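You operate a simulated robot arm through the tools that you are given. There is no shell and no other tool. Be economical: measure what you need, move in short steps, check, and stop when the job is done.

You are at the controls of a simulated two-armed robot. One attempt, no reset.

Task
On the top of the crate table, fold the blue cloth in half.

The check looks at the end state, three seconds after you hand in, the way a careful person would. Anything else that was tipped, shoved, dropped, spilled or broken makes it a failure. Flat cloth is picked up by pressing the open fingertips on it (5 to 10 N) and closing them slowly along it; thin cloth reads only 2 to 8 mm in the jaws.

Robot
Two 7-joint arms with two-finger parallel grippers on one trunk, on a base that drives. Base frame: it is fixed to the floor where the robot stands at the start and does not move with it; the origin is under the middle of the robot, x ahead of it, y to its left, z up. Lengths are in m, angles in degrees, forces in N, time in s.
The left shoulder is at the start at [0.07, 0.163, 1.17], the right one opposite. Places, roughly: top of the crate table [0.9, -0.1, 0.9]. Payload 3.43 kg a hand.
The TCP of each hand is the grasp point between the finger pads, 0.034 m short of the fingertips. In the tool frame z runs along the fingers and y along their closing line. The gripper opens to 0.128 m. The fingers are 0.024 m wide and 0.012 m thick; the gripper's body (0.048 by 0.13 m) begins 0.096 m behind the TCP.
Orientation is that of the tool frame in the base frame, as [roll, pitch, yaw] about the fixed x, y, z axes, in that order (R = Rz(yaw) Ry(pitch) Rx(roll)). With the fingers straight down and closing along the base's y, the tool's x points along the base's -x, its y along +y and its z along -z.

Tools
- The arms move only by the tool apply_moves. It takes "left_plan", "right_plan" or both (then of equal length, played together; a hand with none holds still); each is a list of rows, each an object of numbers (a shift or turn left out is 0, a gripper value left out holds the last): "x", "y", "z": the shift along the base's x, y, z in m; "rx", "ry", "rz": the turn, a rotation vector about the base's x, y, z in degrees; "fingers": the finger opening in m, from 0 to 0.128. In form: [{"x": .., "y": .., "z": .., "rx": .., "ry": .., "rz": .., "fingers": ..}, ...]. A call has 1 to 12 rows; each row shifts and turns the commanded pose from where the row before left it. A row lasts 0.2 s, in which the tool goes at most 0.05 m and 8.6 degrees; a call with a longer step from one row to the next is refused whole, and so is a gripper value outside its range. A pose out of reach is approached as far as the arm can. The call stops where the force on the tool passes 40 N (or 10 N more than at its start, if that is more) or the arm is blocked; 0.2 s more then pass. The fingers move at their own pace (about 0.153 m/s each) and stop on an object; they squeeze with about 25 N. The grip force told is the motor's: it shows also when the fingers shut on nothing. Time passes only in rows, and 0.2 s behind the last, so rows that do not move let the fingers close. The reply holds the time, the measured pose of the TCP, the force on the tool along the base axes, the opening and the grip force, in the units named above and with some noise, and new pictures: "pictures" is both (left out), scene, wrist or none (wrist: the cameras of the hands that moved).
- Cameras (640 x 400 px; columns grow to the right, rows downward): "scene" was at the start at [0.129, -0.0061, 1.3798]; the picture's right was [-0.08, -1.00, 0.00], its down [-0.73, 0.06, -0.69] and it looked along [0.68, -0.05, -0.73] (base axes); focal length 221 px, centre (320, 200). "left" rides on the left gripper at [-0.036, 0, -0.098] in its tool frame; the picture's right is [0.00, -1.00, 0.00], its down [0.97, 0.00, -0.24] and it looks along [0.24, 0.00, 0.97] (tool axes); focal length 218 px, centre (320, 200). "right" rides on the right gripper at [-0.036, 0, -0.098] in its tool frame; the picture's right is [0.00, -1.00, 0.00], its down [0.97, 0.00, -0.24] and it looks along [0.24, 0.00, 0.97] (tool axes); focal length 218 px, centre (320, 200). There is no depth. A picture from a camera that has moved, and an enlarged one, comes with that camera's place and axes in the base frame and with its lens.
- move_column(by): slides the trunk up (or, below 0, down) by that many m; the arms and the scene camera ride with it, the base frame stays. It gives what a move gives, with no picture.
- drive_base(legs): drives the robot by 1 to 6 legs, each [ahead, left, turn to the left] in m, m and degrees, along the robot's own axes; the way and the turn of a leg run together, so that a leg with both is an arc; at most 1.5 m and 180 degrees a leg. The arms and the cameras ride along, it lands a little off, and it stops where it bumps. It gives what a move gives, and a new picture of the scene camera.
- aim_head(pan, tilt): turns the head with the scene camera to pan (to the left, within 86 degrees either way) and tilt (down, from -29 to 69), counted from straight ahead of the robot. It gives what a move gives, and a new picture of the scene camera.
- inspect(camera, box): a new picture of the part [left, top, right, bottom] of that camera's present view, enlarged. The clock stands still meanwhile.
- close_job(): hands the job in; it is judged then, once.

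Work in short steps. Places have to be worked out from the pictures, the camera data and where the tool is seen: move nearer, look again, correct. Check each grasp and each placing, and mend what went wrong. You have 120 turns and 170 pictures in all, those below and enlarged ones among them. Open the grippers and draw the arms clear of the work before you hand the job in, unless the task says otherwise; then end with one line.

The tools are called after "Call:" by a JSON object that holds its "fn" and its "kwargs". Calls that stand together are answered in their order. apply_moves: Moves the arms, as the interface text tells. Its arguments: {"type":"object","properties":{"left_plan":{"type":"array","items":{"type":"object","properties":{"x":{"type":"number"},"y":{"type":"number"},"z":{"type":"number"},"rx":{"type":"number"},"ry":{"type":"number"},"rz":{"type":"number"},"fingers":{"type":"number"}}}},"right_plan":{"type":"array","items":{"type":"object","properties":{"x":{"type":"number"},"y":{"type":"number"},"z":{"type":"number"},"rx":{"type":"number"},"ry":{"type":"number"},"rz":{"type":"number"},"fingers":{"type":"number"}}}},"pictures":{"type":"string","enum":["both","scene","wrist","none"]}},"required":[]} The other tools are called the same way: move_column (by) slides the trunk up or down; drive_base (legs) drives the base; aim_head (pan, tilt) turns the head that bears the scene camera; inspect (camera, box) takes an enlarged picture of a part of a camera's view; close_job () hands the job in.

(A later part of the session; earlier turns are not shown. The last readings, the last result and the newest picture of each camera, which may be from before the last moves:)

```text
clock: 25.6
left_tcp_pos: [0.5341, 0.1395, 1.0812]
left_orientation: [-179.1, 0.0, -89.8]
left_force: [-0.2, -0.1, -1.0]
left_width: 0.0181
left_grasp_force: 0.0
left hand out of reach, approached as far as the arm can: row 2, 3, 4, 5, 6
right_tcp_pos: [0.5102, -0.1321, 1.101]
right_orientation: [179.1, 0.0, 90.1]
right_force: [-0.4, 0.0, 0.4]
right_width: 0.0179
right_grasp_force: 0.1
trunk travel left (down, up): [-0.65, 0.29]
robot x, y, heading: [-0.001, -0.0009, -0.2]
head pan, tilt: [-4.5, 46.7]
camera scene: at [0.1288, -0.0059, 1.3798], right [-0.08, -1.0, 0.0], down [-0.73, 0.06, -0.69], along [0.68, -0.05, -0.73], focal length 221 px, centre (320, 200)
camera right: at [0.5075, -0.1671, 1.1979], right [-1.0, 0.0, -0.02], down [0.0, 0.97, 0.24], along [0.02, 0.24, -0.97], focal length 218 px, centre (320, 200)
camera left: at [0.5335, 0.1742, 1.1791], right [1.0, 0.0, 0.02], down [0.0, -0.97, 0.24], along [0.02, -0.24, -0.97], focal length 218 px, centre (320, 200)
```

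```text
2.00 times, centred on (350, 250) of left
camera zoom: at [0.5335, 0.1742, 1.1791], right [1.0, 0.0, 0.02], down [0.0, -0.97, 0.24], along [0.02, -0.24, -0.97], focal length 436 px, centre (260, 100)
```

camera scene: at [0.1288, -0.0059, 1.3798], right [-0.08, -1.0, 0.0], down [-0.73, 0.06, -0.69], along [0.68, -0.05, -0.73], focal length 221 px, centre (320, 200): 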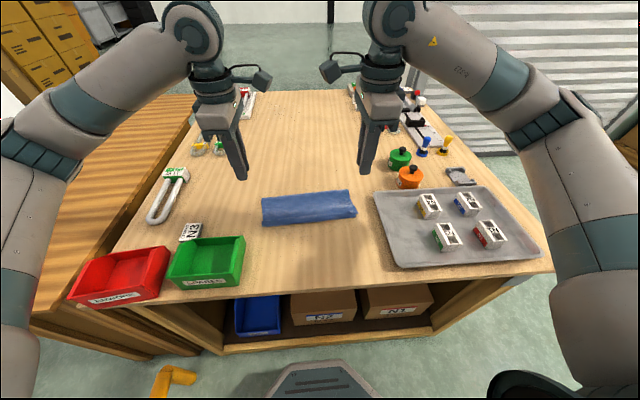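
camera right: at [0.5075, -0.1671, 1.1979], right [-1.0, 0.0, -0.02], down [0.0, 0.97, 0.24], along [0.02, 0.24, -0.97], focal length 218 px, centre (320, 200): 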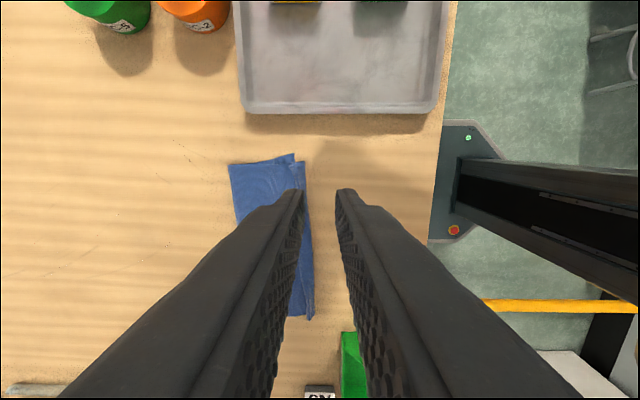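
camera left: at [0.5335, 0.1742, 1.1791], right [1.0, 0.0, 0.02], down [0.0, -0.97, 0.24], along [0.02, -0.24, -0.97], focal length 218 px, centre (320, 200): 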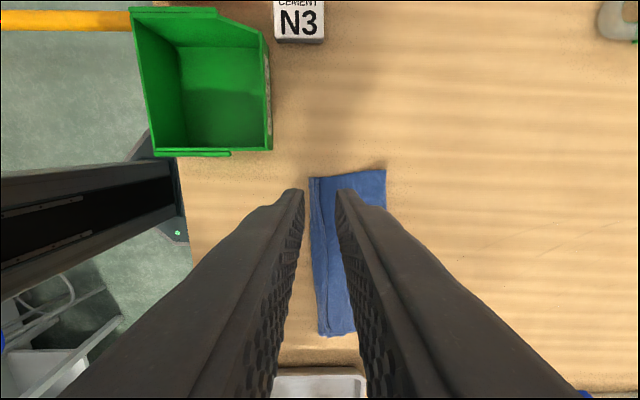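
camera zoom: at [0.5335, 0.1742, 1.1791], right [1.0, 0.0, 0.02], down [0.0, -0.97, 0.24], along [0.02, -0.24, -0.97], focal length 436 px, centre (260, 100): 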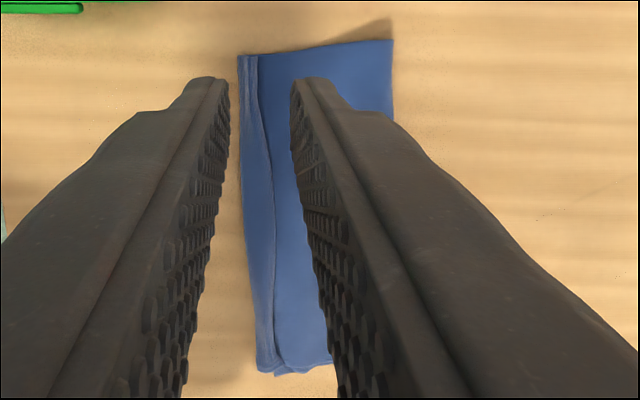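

There is a strip along the near edge; I'll zoom tighter to see whether it's the top edge turned back or the lower layer showing.

Call:
{"fn": "inspect", "kwargs": {"camera": "scene", "box": [255, 205, 311, 240]}}

Call:
{"fn": "inspect", "kwargs": {"camera": "scene", "box": [315, 190, 371, 225]}}

Call:
{"fn": "inspect", "kwargs": {"camera": "left", "box": [300, 160, 364, 200]}}

Call:
{"fn": "inspect", "kwargs": {"camera": "right", "box": [260, 145, 324, 185]}}

```text
11.43 times, centred on (283, 222) of scene
camera zoom: at [0.1288, -0.0059, 1.3798], right [-0.08, -1.0, 0.0], down [-0.73, 0.06, -0.69], along [0.68, -0.05, -0.73], focal length 2524 px, centre (743, -57)
```

zoom: 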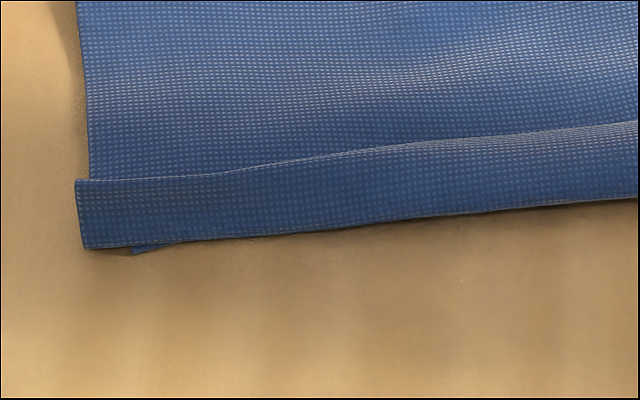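

```text
11.43 times, centred on (343, 208) of scene
camera zoom: at [0.1288, -0.0059, 1.3798], right [-0.08, -1.0, 0.0], down [-0.73, 0.06, -0.69], along [0.68, -0.05, -0.73], focal length 2524 px, centre (57, 114)
```

zoom: 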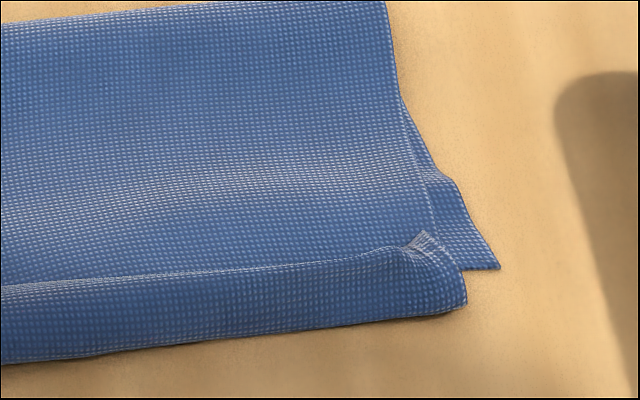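

```text
10.00 times, centred on (332, 180) of left
camera zoom: at [0.5335, 0.1742, 1.1791], right [1.0, 0.0, 0.02], down [0.0, -0.97, 0.24], along [0.02, -0.24, -0.97], focal length 2183 px, centre (200, 400)
```

zoom: 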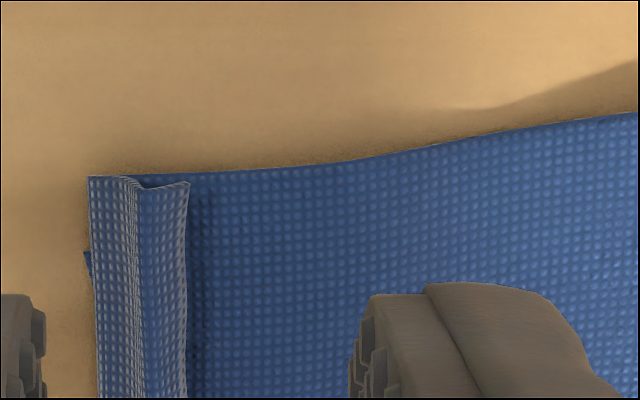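

```text
10.00 times, centred on (292, 165) of right
camera zoom: at [0.5075, -0.1671, 1.1979], right [-1.0, 0.0, -0.02], down [0.0, 0.97, 0.24], along [0.02, 0.24, -0.97], focal length 2183 px, centre (600, 550)
```

zoom: 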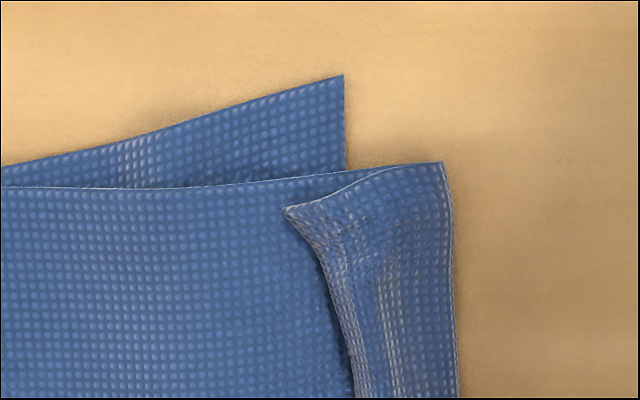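

The top edge's last ~14 mm is turned back like a hem. I'll unroll it by brushing toward me with closed fingertips skimming just above the top layer, so first I position both hands behind the hem.

Call:
{"fn": "apply_moves", "kwargs": {"left_plan": [{"x": 0.02, "y": -0.015, "z": -0.03, "fingers": 0.0}, {"x": 0.021, "y": -0.015, "z": -0.03}, {"z": -0.04}, {"z": -0.04}, {"z": -0.02}, {}], "right_plan": [{"x": 0.035, "z": -0.03, "fingers": 0.0}, {"x": 0.035, "z": -0.04}, {"x": 0.01, "y": 0.005, "z": -0.045}, {"z": -0.045}, {"z": -0.02}, {}], "pictures": "wrist"}}

```text
refused: row 2 steps farther than a row can; nothing moved
```

Call:
{"fn": "apply_moves", "kwargs": {"left_plan": [{"x": 0.02, "y": -0.015, "z": -0.03, "fingers": 0.0}, {"x": 0.021, "y": -0.015, "z": -0.03}, {"z": -0.04}, {"z": -0.04}, {"z": -0.02}, {}], "right_plan": [{"x": 0.035, "z": -0.03, "fingers": 0.0}, {"x": 0.035, "z": -0.03}, {"x": 0.01, "y": 0.005, "z": -0.045}, {"z": -0.045}, {"z": -0.03}, {}], "pictures": "wrist"}}

```text
clock: 27.0
left_tcp_pos: [0.5787, 0.1094, 0.9211]
left_orientation: [-179.0, 0.0, -89.9]
left_force: [0.2, -0.5, 0.2]
left_width: 0.0
left_grasp_force: 24.8
right_tcp_pos: [0.5884, -0.1297, 0.9215]
right_orientation: [179.0, -0.1, 90.0]
right_force: [-0.2, -0.5, -0.9]
right_width: 0.0001
right_grasp_force: 25.1
trunk travel left (down, up): [-0.65, 0.29]
robot x, y, heading: [0.003, 0.0001, 0.1]
head pan, tilt: [-4.5, 46.7]
camera right: at [0.5854, -0.1648, 1.0185], right [-1.0, 0.0, -0.02], down [0.0, 0.97, 0.24], along [0.02, 0.24, -0.97], focal length 218 px, centre (320, 200)
camera left: at [0.5762, 0.1447, 1.0187], right [1.0, 0.0, 0.02], down [0.0, -0.97, 0.24], along [0.02, -0.24, -0.97], focal length 218 px, centre (320, 200)
```

right: 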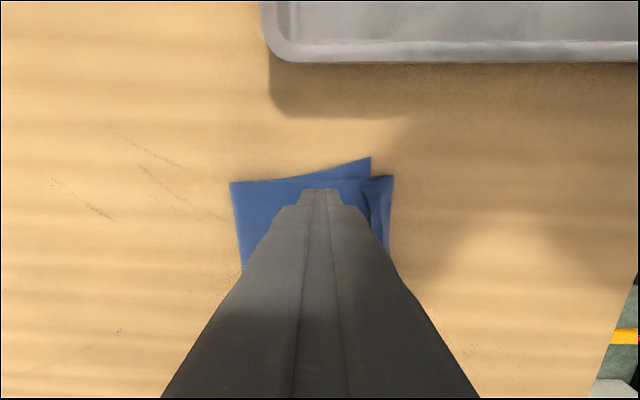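
left: 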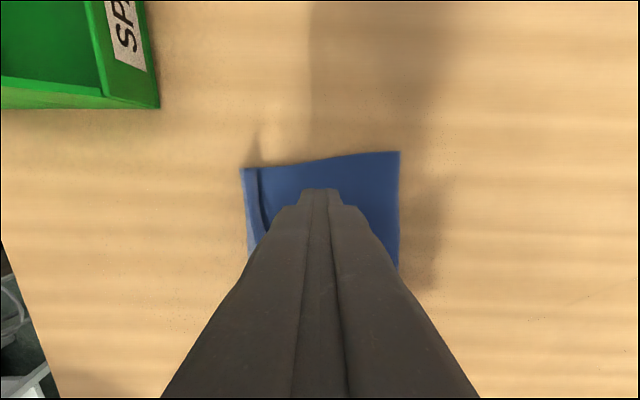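

Both hands are behind the hem. Lowering to about 5 mm above the surface and brushing slowly toward me.

Call:
{"fn": "apply_moves", "kwargs": {"left_plan": [{"z": -0.013}, {"z": -0.008}, {"x": -0.012}, {"x": -0.012}, {"x": -0.012}, {"x": -0.012}, {"x": -0.012}, {"x": -0.012}, {"z": 0.03}, {}], "right_plan": [{"z": -0.013}, {"z": -0.008}, {"x": -0.012}, {"x": -0.012}, {"x": -0.012}, {"x": -0.012}, {"x": -0.012}, {"x": -0.012}, {"z": 0.03}, {}]}}

```text
clock: 29.2
left_tcp_pos: [0.5086, 0.1126, 0.9282]
left_orientation: [-179.1, -0.1, -90.1]
left_force: [0.2, -0.8, 1.1]
left_width: 0.0
left_grasp_force: 24.7
left hand out of reach, approached as far as the arm can: row 9
right_tcp_pos: [0.5182, -0.1304, 0.9298]
right_orientation: [179.1, 0.1, 90.0]
right_force: [0.6, 0.3, 0.4]
right_width: 0.0001
right_grasp_force: 25.0
trunk travel left (down, up): [-0.65, 0.29]
robot x, y, heading: [0.0004, 0.004, 0.2]
head pan, tilt: [-4.5, 46.7]
camera scene: at [0.1293, -0.0061, 1.3797], right [-0.08, -1.0, 0.0], down [-0.73, 0.06, -0.69], along [0.68, -0.05, -0.73], focal length 221 px, centre (320, 200)
camera right: at [0.5155, -0.1662, 1.026], right [-1.0, 0.0, -0.02], down [0.0, 0.97, 0.24], along [0.02, 0.24, -0.97], focal length 218 px, centre (320, 200)
camera left: at [0.507, 0.1477, 1.0262], right [1.0, 0.0, 0.02], down [-0.01, -0.97, 0.24], along [0.01, -0.24, -0.97], focal length 218 px, centre (320, 200)
```

scene: 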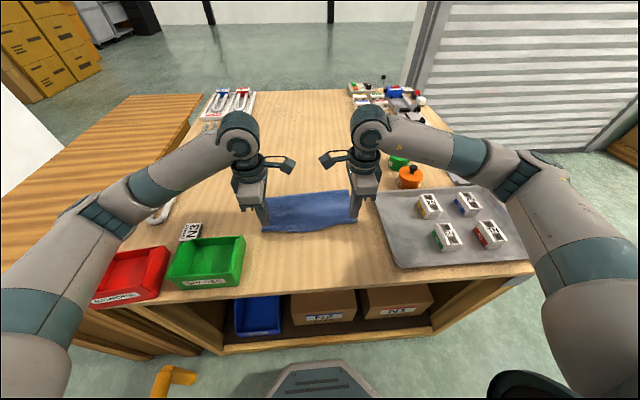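
right: 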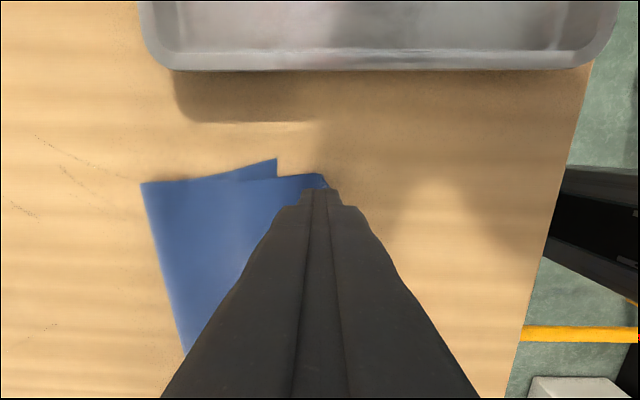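
left: 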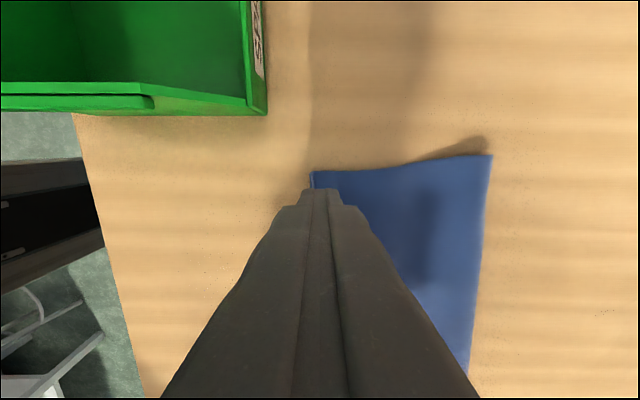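

The ends unrolled. Raising the hands and moving them back to look at the whole cloth.

Call:
{"fn": "apply_moves", "kwargs": {"left_plan": [{"z": 0.03}, {"x": 0.03, "z": 0.03}, {"x": 0.03, "y": 0.02, "z": 0.03}, {"x": 0.03, "y": 0.03}, {"x": 0.03, "y": 0.03}, {}], "right_plan": [{"z": 0.03}, {"x": 0.03, "z": 0.03}, {"x": 0.03, "y": -0.02, "z": 0.03}, {"x": 0.03, "y": -0.03}, {"x": 0.03, "y": -0.03}, {}]}}

Call:
{"fn": "inspect", "kwargs": {"camera": "scene", "box": [240, 170, 380, 250]}}

```text
clock: 30.6
left_tcp_pos: [0.634, 0.1983, 1.0198]
left_orientation: [-179.0, 0.0, -90.0]
left_force: [0.4, -0.5, -0.2]
left_width: 0.0
left_grasp_force: 24.8
left hand out of reach, approached as far as the arm can: row 1
right_tcp_pos: [0.6352, -0.2093, 1.0205]
right_orientation: [179.0, 0.1, 90.1]
right_force: [-0.1, 0.1, 0.3]
right_width: 0.0
right_grasp_force: 24.5
trunk travel left (down, up): [-0.65, 0.29]
robot x, y, heading: [-0.0001, 0.0007, -0.2]
head pan, tilt: [-4.5, 46.7]
camera scene: at [0.1281, -0.006, 1.3799], right [-0.08, -1.0, 0.0], down [-0.73, 0.06, -0.69], along [0.68, -0.05, -0.73], focal length 221 px, centre (320, 200)
camera right: at [0.6328, -0.2444, 1.1175], right [-1.0, 0.0, -0.02], down [0.0, 0.97, 0.24], along [0.02, 0.24, -0.97], focal length 218 px, centre (320, 200)
camera left: at [0.6326, 0.233, 1.1175], right [1.0, 0.0, 0.02], down [0.0, -0.97, 0.24], along [0.02, -0.24, -0.97], focal length 218 px, centre (320, 200)
```

scene: 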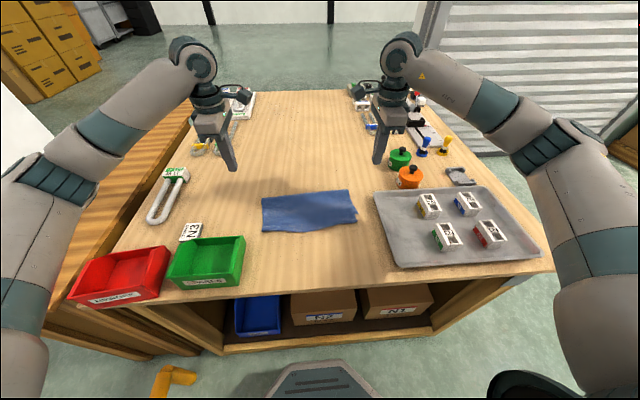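
right: 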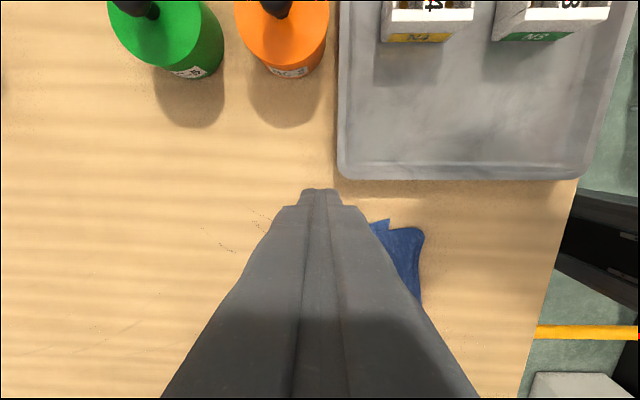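
left: 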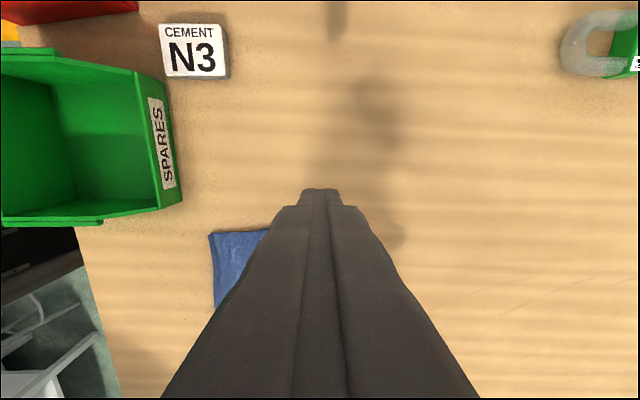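

```text
4.57 times, centred on (310, 210) of scene
camera zoom: at [0.1281, -0.006, 1.3799], right [-0.08, -1.0, 0.0], down [-0.73, 0.06, -0.69], along [0.68, -0.05, -0.73], focal length 1010 px, centre (366, 154)
```

zoom: 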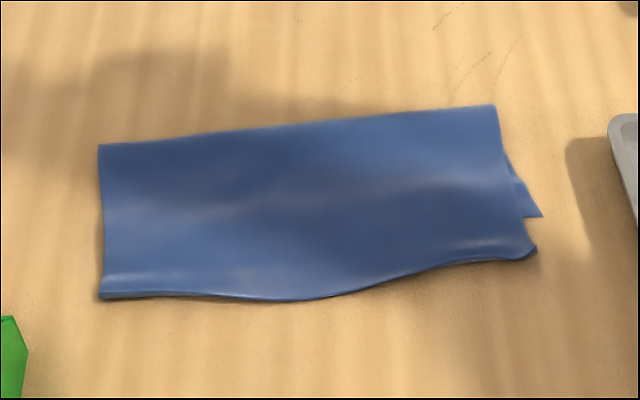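

The hem is out, but now the top half is about 0.16 m long against 0.10 m for the lower half, so the fold isn't in the middle. I'll regrasp the overhanging top edge, unfold, and refold with a better-placed line; first I back the base up 5 cm, since the left hand was at its near reach limit.

Call:
{"fn": "drive_base", "kwargs": {"legs": [[-0.05, 0, 0]]}}

```text
clock: 31.5
left_tcp_pos: [0.5865, 0.1963, 1.0194]
left_orientation: [-179.1, 0.0, -90.0]
left_force: [-0.2, 0.1, 0.0]
left_width: 0.0001
left_grasp_force: 25.1
right_tcp_pos: [0.5853, -0.2095, 1.0195]
right_orientation: [179.0, 0.0, 89.9]
right_force: [0.0, 0.0, 1.1]
right_width: 0.0
right_grasp_force: 25.6
trunk travel left (down, up): [-0.65, 0.29]
robot x, y, heading: [-0.0531, -0.0009, -0.3]
head pan, tilt: [-4.5, 46.7]
camera scene: at [0.0798, -0.0062, 1.3796], right [-0.08, -1.0, 0.0], down [-0.73, 0.06, -0.69], along [0.68, -0.05, -0.73], focal length 221 px, centre (320, 200)
```

scene: 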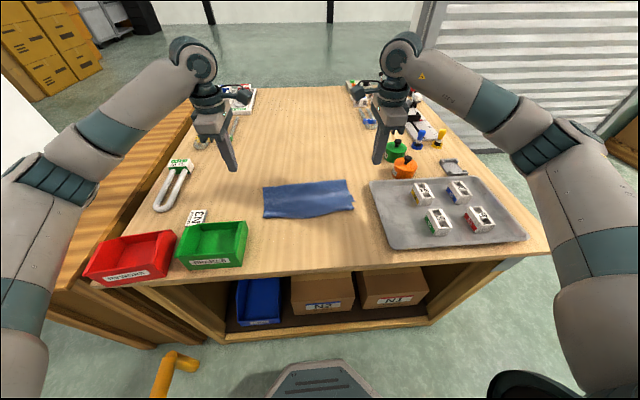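

Now positioning both hands over the overhanging near edge with 0.02 opening.

Call:
{"fn": "apply_moves", "kwargs": {"left_plan": [{"y": -0.03, "x": -0.015, "fingers": 0.02}, {"y": -0.03, "x": -0.02}, {"y": -0.03, "x": -0.02}, {"x": -0.02, "z": -0.03}, {"z": -0.04}, {"z": -0.02}, {}], "right_plan": [{"y": 0.03, "x": -0.01, "fingers": 0.02}, {"y": 0.03, "x": -0.02}, {"y": 0.03, "x": -0.02}, {"x": -0.015, "z": -0.03}, {"z": -0.04}, {"z": -0.02}, {}], "pictures": "wrist"}}

```text
clock: 33.1
left_tcp_pos: [0.5083, 0.108, 0.928]
left_orientation: [-179.0, 0.0, -90.0]
left_force: [-0.8, -0.2, 0.7]
left_width: 0.0203
left_grasp_force: 0.0
right_tcp_pos: [0.5192, -0.1207, 0.9288]
right_orientation: [179.0, 0.0, 89.9]
right_force: [0.1, -0.2, 0.1]
right_width: 0.02
right_grasp_force: 0.0
trunk travel left (down, up): [-0.65, 0.29]
robot x, y, heading: [-0.0479, -0.0022, -0.2]
head pan, tilt: [-4.5, 46.7]
camera right: at [0.5168, -0.1555, 1.0248], right [-1.0, 0.0, -0.02], down [0.0, 0.97, 0.24], along [0.02, 0.24, -0.97], focal length 218 px, centre (320, 200)
camera left: at [0.5062, 0.1431, 1.0259], right [1.0, 0.0, 0.02], down [0.0, -0.97, 0.24], along [0.02, -0.24, -0.97], focal length 218 px, centre (320, 200)
```

right: 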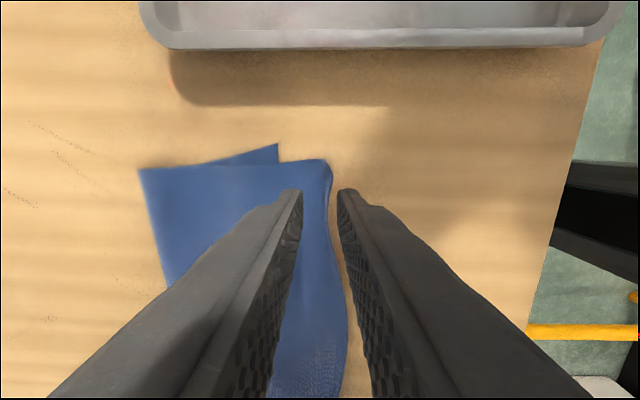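
left: 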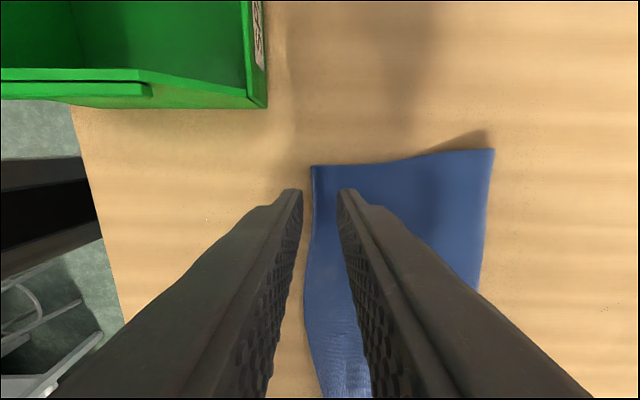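

Outer fingers lie 3–4 mm past the edge. Lowering to contact.

Call:
{"fn": "apply_moves", "kwargs": {"left_plan": [{"z": -0.02}, {"z": -0.008}, {"z": -0.004}, {}], "right_plan": [{"z": -0.02}, {"z": -0.008}, {"z": -0.004}, {}], "pictures": "none"}}

```text
clock: 34.1
left_tcp_pos: [0.5114, 0.1068, 0.8955]
left_orientation: [-179.0, -0.1, -89.9]
left_force: [-0.3, 0.4, 0.0]
left_width: 0.0198
left_grasp_force: 0.0
right_tcp_pos: [0.52, -0.1195, 0.8965]
right_orientation: [179.0, 0.1, 89.9]
right_force: [-0.5, 0.0, -0.6]
right_width: 0.0202
right_grasp_force: 0.0
trunk travel left (down, up): [-0.65, 0.29]
robot x, y, heading: [-0.0515, 0.002, 0.1]
head pan, tilt: [-4.5, 46.7]
```

Call:
{"fn": "apply_moves", "kwargs": {"left_plan": [{"z": -0.0015}, {}], "right_plan": [{"z": -0.0015}, {}], "pictures": "none"}}

```text
clock: 34.7
left_tcp_pos: [0.5104, 0.108, 0.8968]
left_orientation: [-179.1, 0.1, -90.1]
left_force: [-1.3, -0.4, 1.7]
left_width: 0.0195
left_grasp_force: 0.1
right_tcp_pos: [0.5209, -0.1191, 0.8951]
right_orientation: [179.0, -0.1, 89.9]
right_force: [0.0, 0.3, 0.5]
right_width: 0.0199
right_grasp_force: 0.0
trunk travel left (down, up): [-0.65, 0.29]
robot x, y, heading: [-0.0497, 0.0011, -0.2]
head pan, tilt: [-4.5, 46.7]
```

Contact is just beginning; pressing about 1 mm more and closing slowly.

Call:
{"fn": "apply_moves", "kwargs": {"left_plan": [{"z": -0.0008}, {"fingers": 0.017}, {"fingers": 0.014}, {"fingers": 0.011}, {"fingers": 0.008}, {"fingers": 0.005}, {"fingers": 0.002}, {"fingers": 0.0}, {}, {}], "right_plan": [{"z": -0.0012}, {"fingers": 0.017}, {"fingers": 0.014}, {"fingers": 0.011}, {"fingers": 0.008}, {"fingers": 0.005}, {"fingers": 0.002}, {"fingers": 0.0}, {}, {}], "pictures": "wrist"}}

```text
clock: 36.9
left_tcp_pos: [0.5096, 0.1052, 0.8963]
left_orientation: [-178.9, 0.0, -90.0]
left_force: [1.1, -2.0, 9.3]
left_width: 0.0023
left_grasp_force: 25.5
right_tcp_pos: [0.52, -0.1186, 0.8955]
right_orientation: [178.9, 0.0, 89.9]
right_force: [0.4, 3.1, 9.4]
right_width: 0.0023
right_grasp_force: 25.0
trunk travel left (down, up): [-0.65, 0.29]
robot x, y, heading: [-0.0505, 0.0018, -0.1]
head pan, tilt: [-4.5, 46.7]
camera right: at [0.5169, -0.1541, 0.9921], right [-1.0, 0.0, -0.02], down [0.0, 0.97, 0.24], along [0.02, 0.24, -0.97], focal length 218 px, centre (320, 200)
camera left: at [0.5072, 0.1425, 0.9936], right [1.0, 0.0, 0.02], down [0.0, -0.97, 0.24], along [0.02, -0.24, -0.97], focal length 218 px, centre (320, 200)
```

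right: 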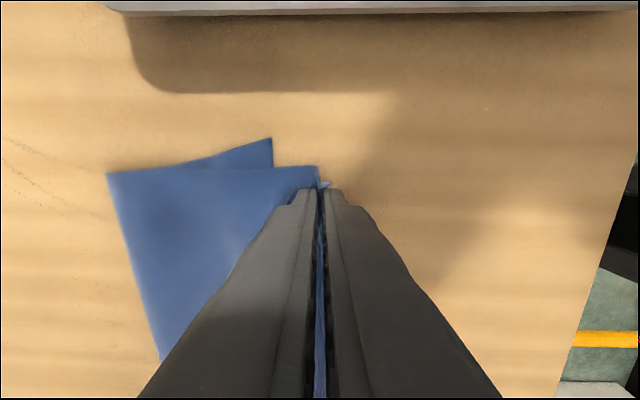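
left: 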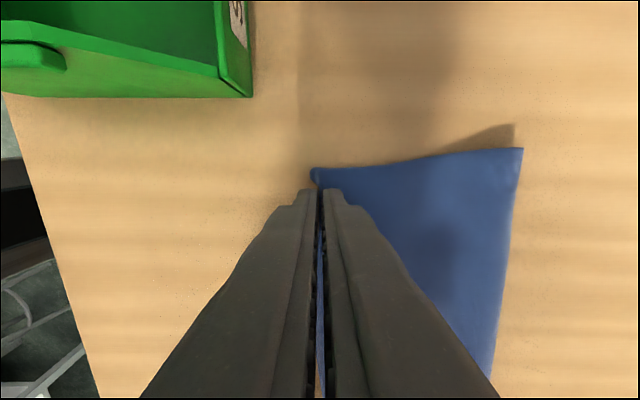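

Both gripped, and this vertical grip is oriented right for laying the edge down near me without a twist. Now lifting and swinging the top half back up to unfold most of the way.

Call:
{"fn": "apply_moves", "kwargs": {"left_plan": [{"x": 0.005, "z": 0.03}, {"x": 0.015, "z": 0.03}, {"x": 0.025, "z": 0.025}, {"x": 0.03, "z": 0.015}, {"x": 0.03, "z": 0.005}, {"x": 0.03, "z": -0.005}, {"x": 0.03, "z": -0.01}, {"x": 0.03, "z": -0.02}, {"x": 0.025, "z": -0.02}, {}], "right_plan": [{"x": 0.005, "z": 0.03}, {"x": 0.015, "z": 0.03}, {"x": 0.025, "z": 0.025}, {"x": 0.03, "z": 0.015}, {"x": 0.03, "z": 0.005}, {"x": 0.03, "z": -0.005}, {"x": 0.03, "z": -0.01}, {"x": 0.03, "z": -0.02}, {"x": 0.025, "z": -0.02}, {}]}}

```text
clock: 39.1
left_tcp_pos: [0.7309, 0.1044, 0.9409]
left_orientation: [-179.1, 0.0, -90.1]
left_force: [0.0, -0.2, 0.7]
left_width: 0.0019
left_grasp_force: 24.9
right_tcp_pos: [0.7417, -0.1197, 0.9457]
right_orientation: [179.1, 0.0, 90.0]
right_force: [0.2, 0.6, 0.1]
right_width: 0.0023
right_grasp_force: 25.2
trunk travel left (down, up): [-0.65, 0.29]
robot x, y, heading: [-0.049, 0.0035, -0.1]
head pan, tilt: [-4.5, 46.7]
camera scene: at [0.0781, -0.0062, 1.3799], right [-0.08, -1.0, 0.0], down [-0.73, 0.06, -0.69], along [0.68, -0.05, -0.73], focal length 221 px, centre (320, 200)
camera right: at [0.7387, -0.1552, 1.0418], right [-1.0, 0.0, -0.02], down [0.0, 0.97, 0.24], along [0.02, 0.24, -0.97], focal length 218 px, centre (320, 200)
camera left: at [0.7288, 0.1407, 1.0392], right [1.0, 0.0, 0.02], down [0.0, -0.97, 0.24], along [0.02, -0.24, -0.97], focal length 218 px, centre (320, 200)
```

scene: 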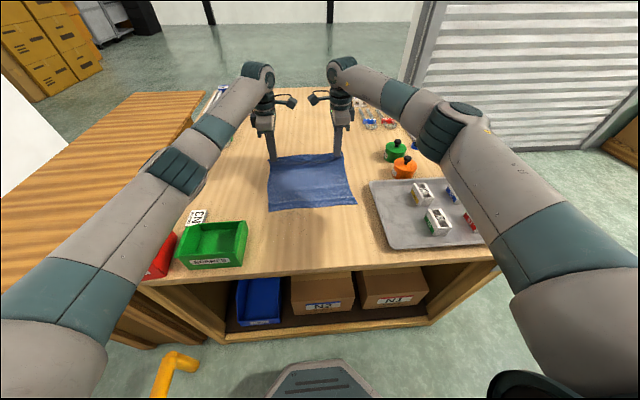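
right: 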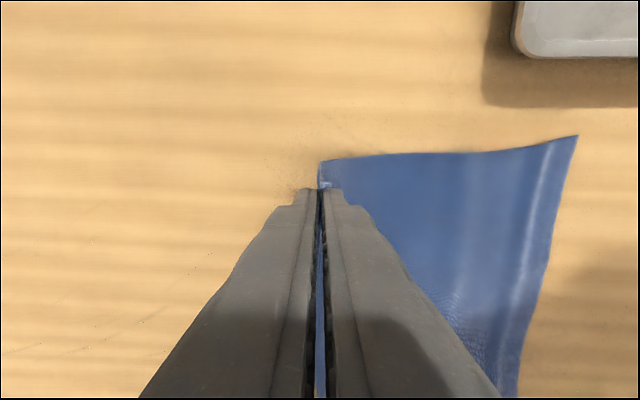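
left: 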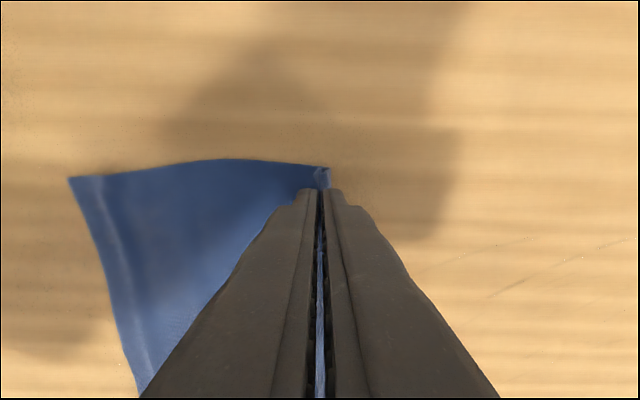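

The cloth unfolded neatly. Near corners are now about (0.530, 0.114) and (0.541, −0.163), so I want the fold at about x 0.66. I'll swing back with a slacker arc and hands vertical, shifting about −2 cm in y for corner alignment.

Call:
{"fn": "apply_moves", "kwargs": {"left_plan": [{"x": -0.012, "y": -0.003, "z": 0.027}, {"x": -0.0285, "y": -0.003, "z": 0.016}, {"x": -0.0325, "y": -0.003, "z": 0.006}, {"x": -0.0325, "y": -0.003, "z": -0.006}, {"x": -0.0285, "y": -0.003, "z": -0.016}, {"x": -0.019, "y": -0.003, "z": -0.017}, {"x": -0.015, "z": -0.011}, {}], "right_plan": [{"x": -0.012, "y": -0.0035, "z": 0.027}, {"x": -0.0285, "y": -0.0035, "z": 0.016}, {"x": -0.0325, "y": -0.0035, "z": 0.006}, {"x": -0.0325, "y": -0.0035, "z": -0.006}, {"x": -0.0285, "y": -0.0035, "z": -0.016}, {"x": -0.019, "y": -0.0035, "z": -0.017}, {"x": -0.015, "z": -0.014}, {}]}}

```text
clock: 40.9
left_tcp_pos: [0.5615, 0.0892, 0.9422]
left_orientation: [-179.2, 0.0, -90.0]
left_force: [0.5, 0.3, -0.7]
left_width: 0.0018
left_grasp_force: 24.8
right_tcp_pos: [0.5712, -0.1407, 0.9419]
right_orientation: [179.0, 0.0, 90.0]
right_force: [-1.0, 0.1, 0.6]
right_width: 0.0021
right_grasp_force: 24.9
trunk travel left (down, up): [-0.65, 0.29]
robot x, y, heading: [-0.0476, 0.0018, -0.3]
head pan, tilt: [-4.5, 46.7]
camera scene: at [0.0794, -0.0063, 1.3798], right [-0.08, -1.0, 0.0], down [-0.73, 0.06, -0.69], along [0.68, -0.05, -0.73], focal length 221 px, centre (320, 200)
camera right: at [0.5689, -0.1756, 1.0381], right [-1.0, 0.0, -0.02], down [0.0, 0.97, 0.24], along [0.02, 0.24, -0.97], focal length 218 px, centre (320, 200)
camera left: at [0.5598, 0.1245, 1.0399], right [1.0, 0.0, 0.02], down [0.0, -0.97, 0.24], along [0.02, -0.24, -0.97], focal length 218 px, centre (320, 200)
```

scene: 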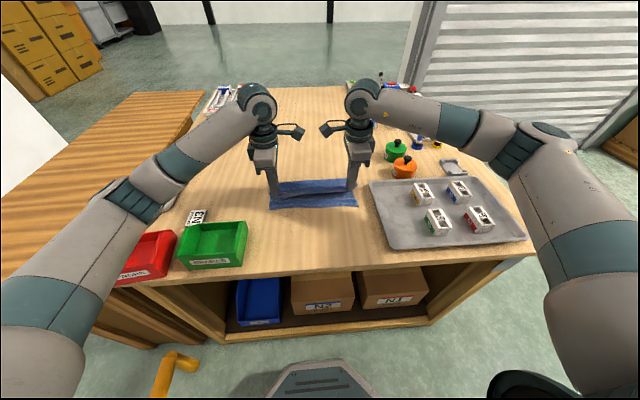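
right: 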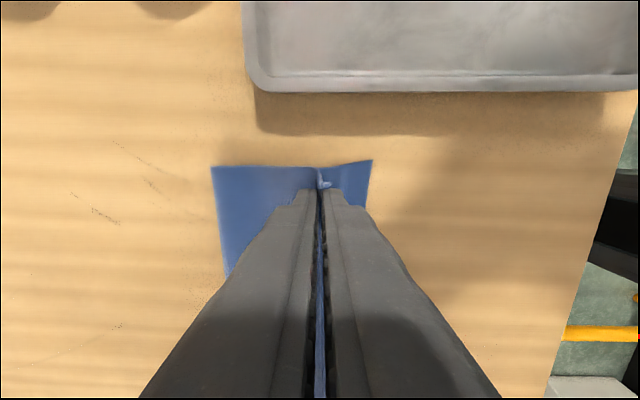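
left: 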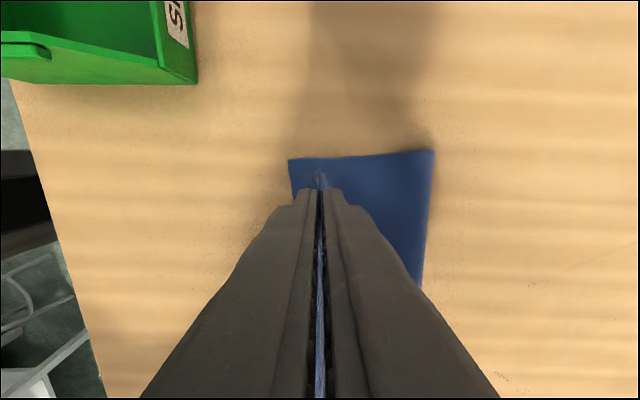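

Aligned well: near edge about x 0.538 left and 0.531 right, fold about 0.655–0.66. Lowering the held edge onto it.

Call:
{"fn": "apply_moves", "kwargs": {"left_plan": [{"x": -0.004, "z": -0.012}, {"x": -0.004, "z": -0.012}, {"x": -0.003, "z": -0.01}, {"x": -0.003, "z": -0.007}, {}], "right_plan": [{"x": -0.008, "z": -0.012}, {"x": -0.008, "z": -0.012}, {"x": -0.008, "z": -0.01}, {"x": -0.006, "z": -0.007}, {}], "pictures": "wrist"}}

```text
clock: 42.1
left_tcp_pos: [0.5474, 0.0878, 0.9023]
left_orientation: [-179.0, 0.0, -89.9]
left_force: [0.3, -0.3, -0.2]
left_width: 0.002
left_grasp_force: 25.3
right_tcp_pos: [0.5422, -0.1401, 0.9012]
right_orientation: [179.1, 0.0, 89.9]
right_force: [-0.1, 0.4, 1.9]
right_width: 0.002
right_grasp_force: 25.3
trunk travel left (down, up): [-0.65, 0.29]
robot x, y, heading: [-0.0478, -0.0012, -0.3]
head pan, tilt: [-4.5, 46.7]
camera right: at [0.5397, -0.1753, 0.9981], right [-1.0, 0.0, -0.02], down [0.0, 0.97, 0.24], along [0.02, 0.24, -0.97], focal length 218 px, centre (320, 200)
camera left: at [0.5454, 0.1234, 1.0003], right [1.0, 0.0, 0.02], down [0.0, -0.97, 0.24], along [0.02, -0.24, -0.97], focal length 218 px, centre (320, 200)
```

right: 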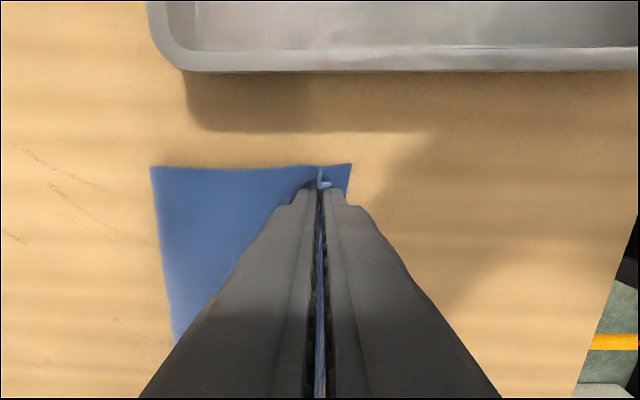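
left: 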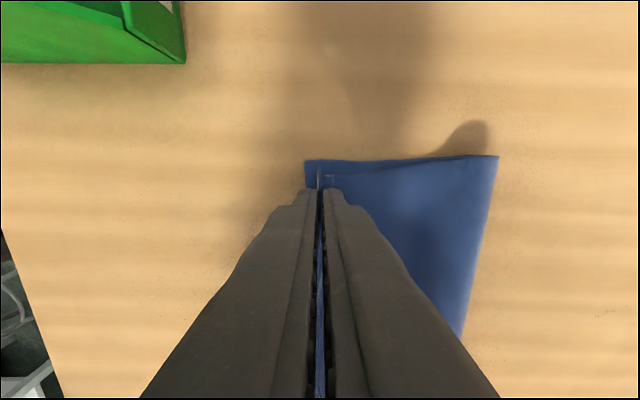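

The right near corner is at 0.523, so I'll move the right hand 8 mm further back, then lower to light contact on both.

Call:
{"fn": "apply_moves", "kwargs": {"left_plan": [{}, {"z": -0.003}, {"z": -0.002}, {}], "right_plan": [{"x": -0.007}, {"z": -0.003}, {"z": -0.001}, {}], "pictures": "none"}}

```text
clock: 43.1
left_tcp_pos: [0.5477, 0.0881, 0.8972]
left_orientation: [-179.1, -0.1, -90.0]
left_force: [-1.2, -0.5, 2.5]
left_width: 0.0018
left_grasp_force: 24.6
right_tcp_pos: [0.5355, -0.1403, 0.8975]
right_orientation: [179.0, 0.0, 89.9]
right_force: [-0.3, 0.7, 0.6]
right_width: 0.0021
right_grasp_force: 25.0
trunk travel left (down, up): [-0.65, 0.29]
robot x, y, heading: [-0.0491, 0.0001, 0.1]
head pan, tilt: [-4.5, 46.7]
```

Light contact. Opening slowly to spread the pinch flat, then lifting straight up.

Call:
{"fn": "apply_moves", "kwargs": {"left_plan": [{"z": -0.0005, "fingers": 0.004}, {"fingers": 0.008}, {"fingers": 0.012}, {"fingers": 0.016}, {"fingers": 0.02}, {}, {"z": 0.006}, {"z": 0.02}, {"z": 0.04}, {"z": 0.045}, {}], "right_plan": [{"z": -0.001, "fingers": 0.004}, {"fingers": 0.008}, {"fingers": 0.012}, {"fingers": 0.016}, {"fingers": 0.02}, {}, {"z": 0.006}, {"z": 0.02}, {"z": 0.04}, {"z": 0.045}, {}]}}

Call:
{"fn": "inspect", "kwargs": {"camera": "scene", "box": [250, 155, 376, 227]}}

```text
clock: 45.5
left_tcp_pos: [0.5488, 0.0886, 1.0083]
left_orientation: [-179.1, 0.0, -90.1]
left_force: [0.5, -0.5, -0.1]
left_width: 0.0202
left_grasp_force: 0.1
right_tcp_pos: [0.5385, -0.1409, 1.0042]
right_orientation: [179.1, 0.0, 90.1]
right_force: [0.9, -0.6, -0.4]
right_width: 0.0198
right_grasp_force: 0.1
trunk travel left (down, up): [-0.65, 0.29]
robot x, y, heading: [-0.0498, 0.0058, -0.1]
head pan, tilt: [-4.5, 46.7]
camera scene: at [0.0801, -0.0062, 1.3796], right [-0.08, -1.0, 0.0], down [-0.73, 0.06, -0.69], along [0.68, -0.05, -0.73], focal length 221 px, centre (320, 200)
camera right: at [0.5361, -0.1763, 1.1017], right [-1.0, 0.0, -0.02], down [0.0, 0.97, 0.24], along [0.02, 0.24, -0.97], focal length 218 px, centre (320, 200)
camera left: at [0.5471, 0.1236, 1.106], right [1.0, 0.0, 0.02], down [0.0, -0.97, 0.24], along [0.02, -0.24, -0.97], focal length 218 px, centre (320, 200)
```

scene: 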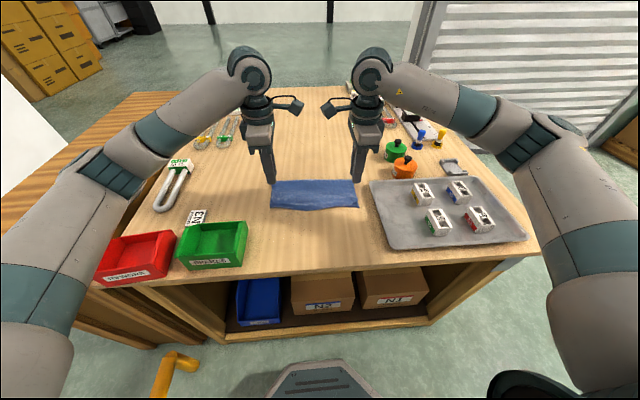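
right: 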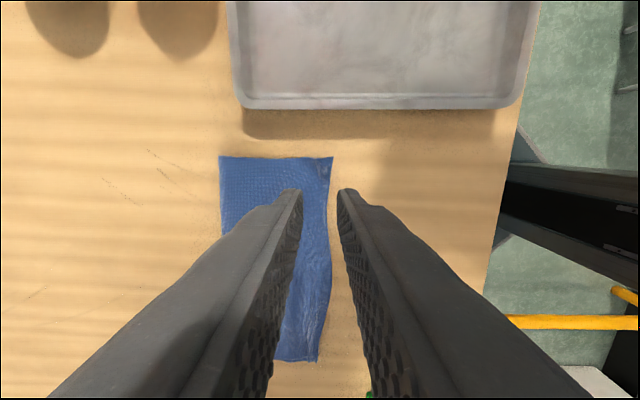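
left: 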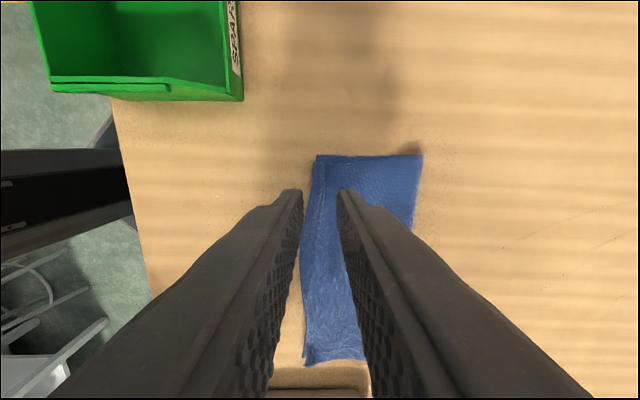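

```text
5.08 times, centred on (313, 191) of scene
camera zoom: at [0.0801, -0.0062, 1.3796], right [-0.08, -1.0, 0.0], down [-0.73, 0.06, -0.69], along [0.68, -0.05, -0.73], focal length 1122 px, centre (356, 246)
```

zoom: 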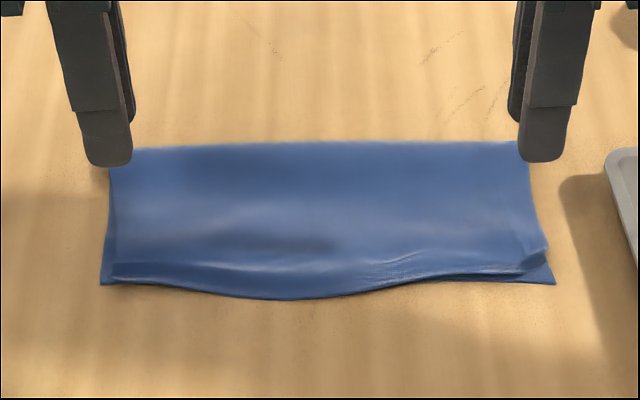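

The two halves now match well; the middle of the top edge bulges about 1.4 cm past. Checking the corners and fold closely.

Call:
{"fn": "inspect", "kwargs": {"camera": "scene", "box": [264, 178, 316, 220]}}

Call:
{"fn": "inspect", "kwargs": {"camera": "scene", "box": [312, 178, 364, 220]}}

Call:
{"fn": "inspect", "kwargs": {"camera": "left", "box": [290, 130, 440, 230]}}

```text
9.52 times, centred on (290, 199) of scene
camera zoom: at [0.0801, -0.0062, 1.3796], right [-0.08, -1.0, 0.0], down [-0.73, 0.06, -0.69], along [0.68, -0.05, -0.73], focal length 2104 px, centre (606, 210)
```

zoom: 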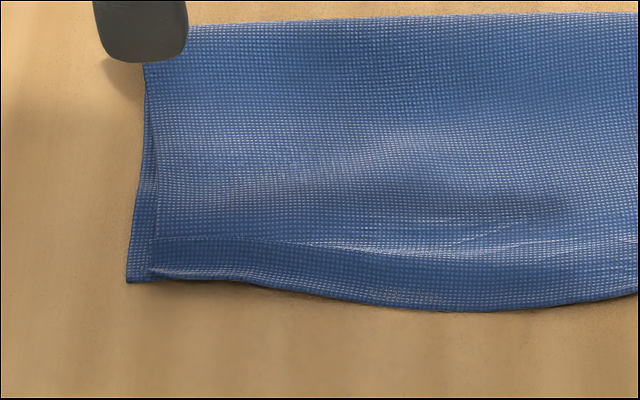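

```text
9.52 times, centred on (338, 199) of scene
camera zoom: at [0.0801, -0.0062, 1.3796], right [-0.08, -1.0, 0.0], down [-0.73, 0.06, -0.69], along [0.68, -0.05, -0.73], focal length 2104 px, centre (149, 210)
```

zoom: 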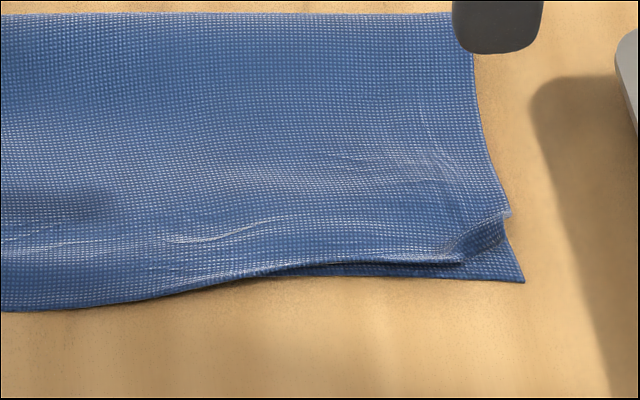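

```text
4.00 times, centred on (365, 180) of left
camera zoom: at [0.5471, 0.1236, 1.106], right [1.0, 0.0, 0.02], down [0.0, -0.97, 0.24], along [0.02, -0.24, -0.97], focal length 873 px, centre (140, 280)
```

zoom: 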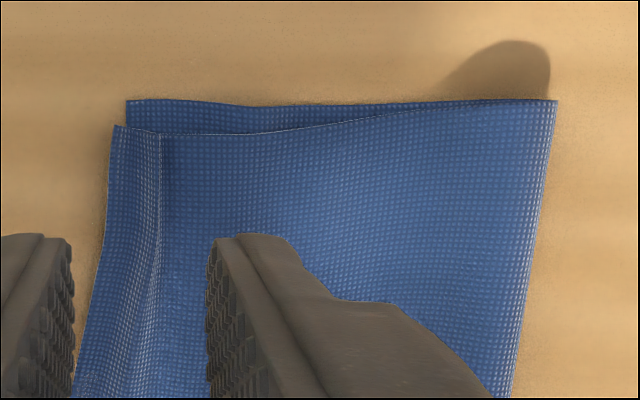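

The corners match within about 1 cm. The fold crease still bulges, so I'll press it down gently with closed fingertips at a few spots.

Call:
{"fn": "apply_moves", "kwargs": {"left_plan": [{"x": 0.03, "fingers": 0}, {"x": 0.035}, {"x": 0.03}, {"z": -0.04}, {"z": -0.04}, {"z": -0.02}, {"z": -0.006}, {}, {"z": 0.04}, {}], "right_plan": [{"x": 0.035, "fingers": 0}, {"x": 0.035}, {"x": 0.035}, {"z": -0.04}, {"z": -0.035}, {"z": -0.02}, {"z": -0.006}, {}, {"z": 0.04}, {}], "pictures": "wrist"}}

```text
clock: 47.7
left_tcp_pos: [0.6466, 0.0882, 0.9412]
left_orientation: [-179.1, -0.1, -90.0]
left_force: [0.6, -0.2, -0.2]
left_width: 0.0
left_grasp_force: 25.0
right_tcp_pos: [0.6371, -0.1397, 0.9438]
right_orientation: [179.0, 0.1, 89.9]
right_force: [-0.2, -0.1, 0.3]
right_width: 0.0
right_grasp_force: 25.1
trunk travel left (down, up): [-0.65, 0.29]
robot x, y, heading: [-0.0486, -0.005, -0.1]
head pan, tilt: [-4.5, 46.7]
camera right: at [0.6345, -0.1748, 1.0407], right [-1.0, 0.0, -0.02], down [0.0, 0.97, 0.24], along [0.02, 0.24, -0.97], focal length 218 px, centre (320, 200)
camera left: at [0.6443, 0.1237, 1.0388], right [1.0, 0.0, 0.02], down [0.0, -0.97, 0.24], along [0.01, -0.24, -0.97], focal length 218 px, centre (320, 200)
```

right: 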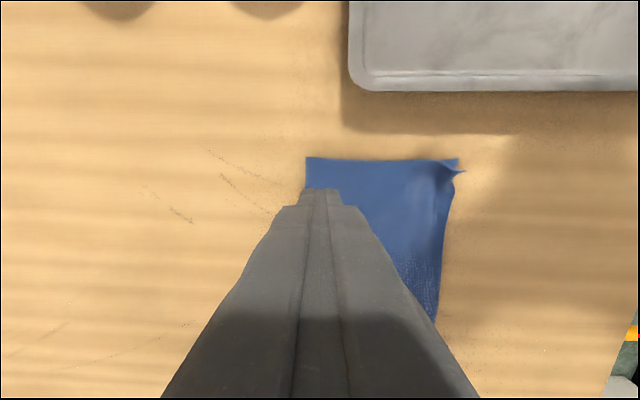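
left: 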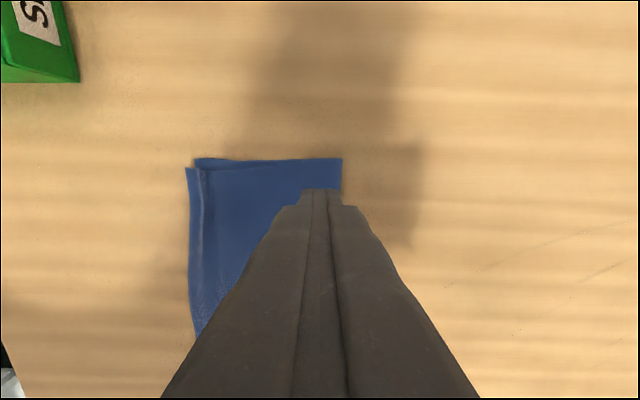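

Ends are flat. One more press nearer the middle, then I'll withdraw.

Call:
{"fn": "apply_moves", "kwargs": {"left_plan": [{"y": -0.035}, {"y": -0.03}, {"z": -0.03}, {"z": -0.01}, {}, {"z": 0.04}, {"z": 0.04}, {}], "right_plan": [{"y": 0.035}, {"y": 0.03}, {"z": -0.033}, {"z": -0.01}, {}, {"z": 0.04}, {"z": 0.04}, {}], "pictures": "none"}}

Call:
{"fn": "apply_moves", "kwargs": {"left_plan": [{"y": 0.03, "z": 0.03, "fingers": 0.06}, {"y": 0.04, "z": 0.02}, {"y": 0.045}, {"y": 0.045}, {"y": 0.04}, {}], "right_plan": [{"y": -0.03, "z": 0.03, "fingers": 0.06}, {"y": -0.04, "z": 0.02}, {"y": -0.045}, {"y": -0.045}, {"y": -0.04}, {}], "pictures": "scene"}}

Call:
{"fn": "inspect", "kwargs": {"camera": "scene", "box": [250, 155, 376, 227]}}

```text
clock: 48.1
left_tcp_pos: [0.6493, 0.0741, 0.9412]
left_orientation: [-179.2, 0.3, -89.3]
left_force: [2.4, 6.6, -1.5]
left_width: 0.0002
left_grasp_force: 25.2
right_tcp_pos: [0.6389, -0.1236, 0.9454]
right_orientation: [179.0, 0.2, 89.3]
right_force: [-2.2, -6.6, 2.1]
right_width: 0.0
right_grasp_force: 24.9
trunk travel left (down, up): [-0.65, 0.29]
robot x, y, heading: [-0.0507, 0.0008, 0.1]
head pan, tilt: [-4.5, 46.7]
stopped in row 1 (left hand): the force on the tool passed its limit (the readings are from after the stop); the commanded pose is now the measured one
```

```text
clock: 49.5
left_tcp_pos: [0.6509, 0.2761, 0.9941]
left_orientation: [-179.3, 0.2, -89.4]
left_force: [-0.1, 0.4, -0.6]
left_width: 0.0603
left_grasp_force: 0.1
right_tcp_pos: [0.6395, -0.3211, 0.9906]
right_orientation: [179.1, 0.3, 89.3]
right_force: [-0.2, 0.1, -0.6]
right_width: 0.0601
right_grasp_force: 0.0
trunk travel left (down, up): [-0.65, 0.29]
robot x, y, heading: [-0.0492, -0.0006, 0.0]
head pan, tilt: [-4.5, 46.7]
camera scene: at [0.0797, -0.0061, 1.3797], right [-0.08, -1.0, 0.0], down [-0.73, 0.06, -0.69], along [0.68, -0.05, -0.73], focal length 221 px, centre (320, 200)
```

scene: 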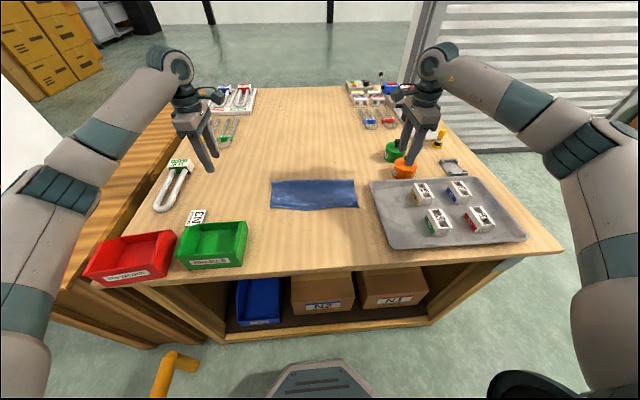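

```text
5.08 times, centred on (313, 191) of scene
camera zoom: at [0.0797, -0.0061, 1.3797], right [-0.08, -1.0, 0.0], down [-0.73, 0.06, -0.69], along [0.68, -0.05, -0.73], focal length 1122 px, centre (356, 246)
```

zoom: 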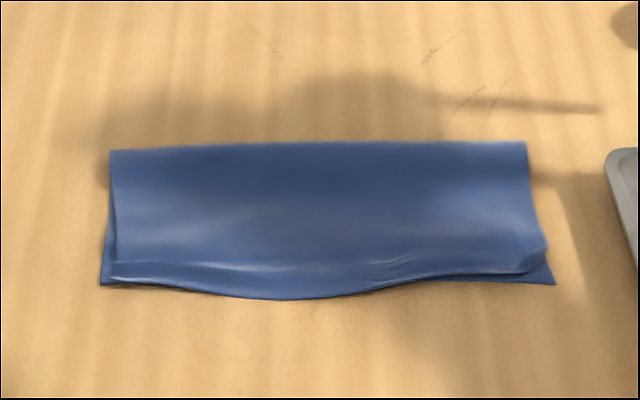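

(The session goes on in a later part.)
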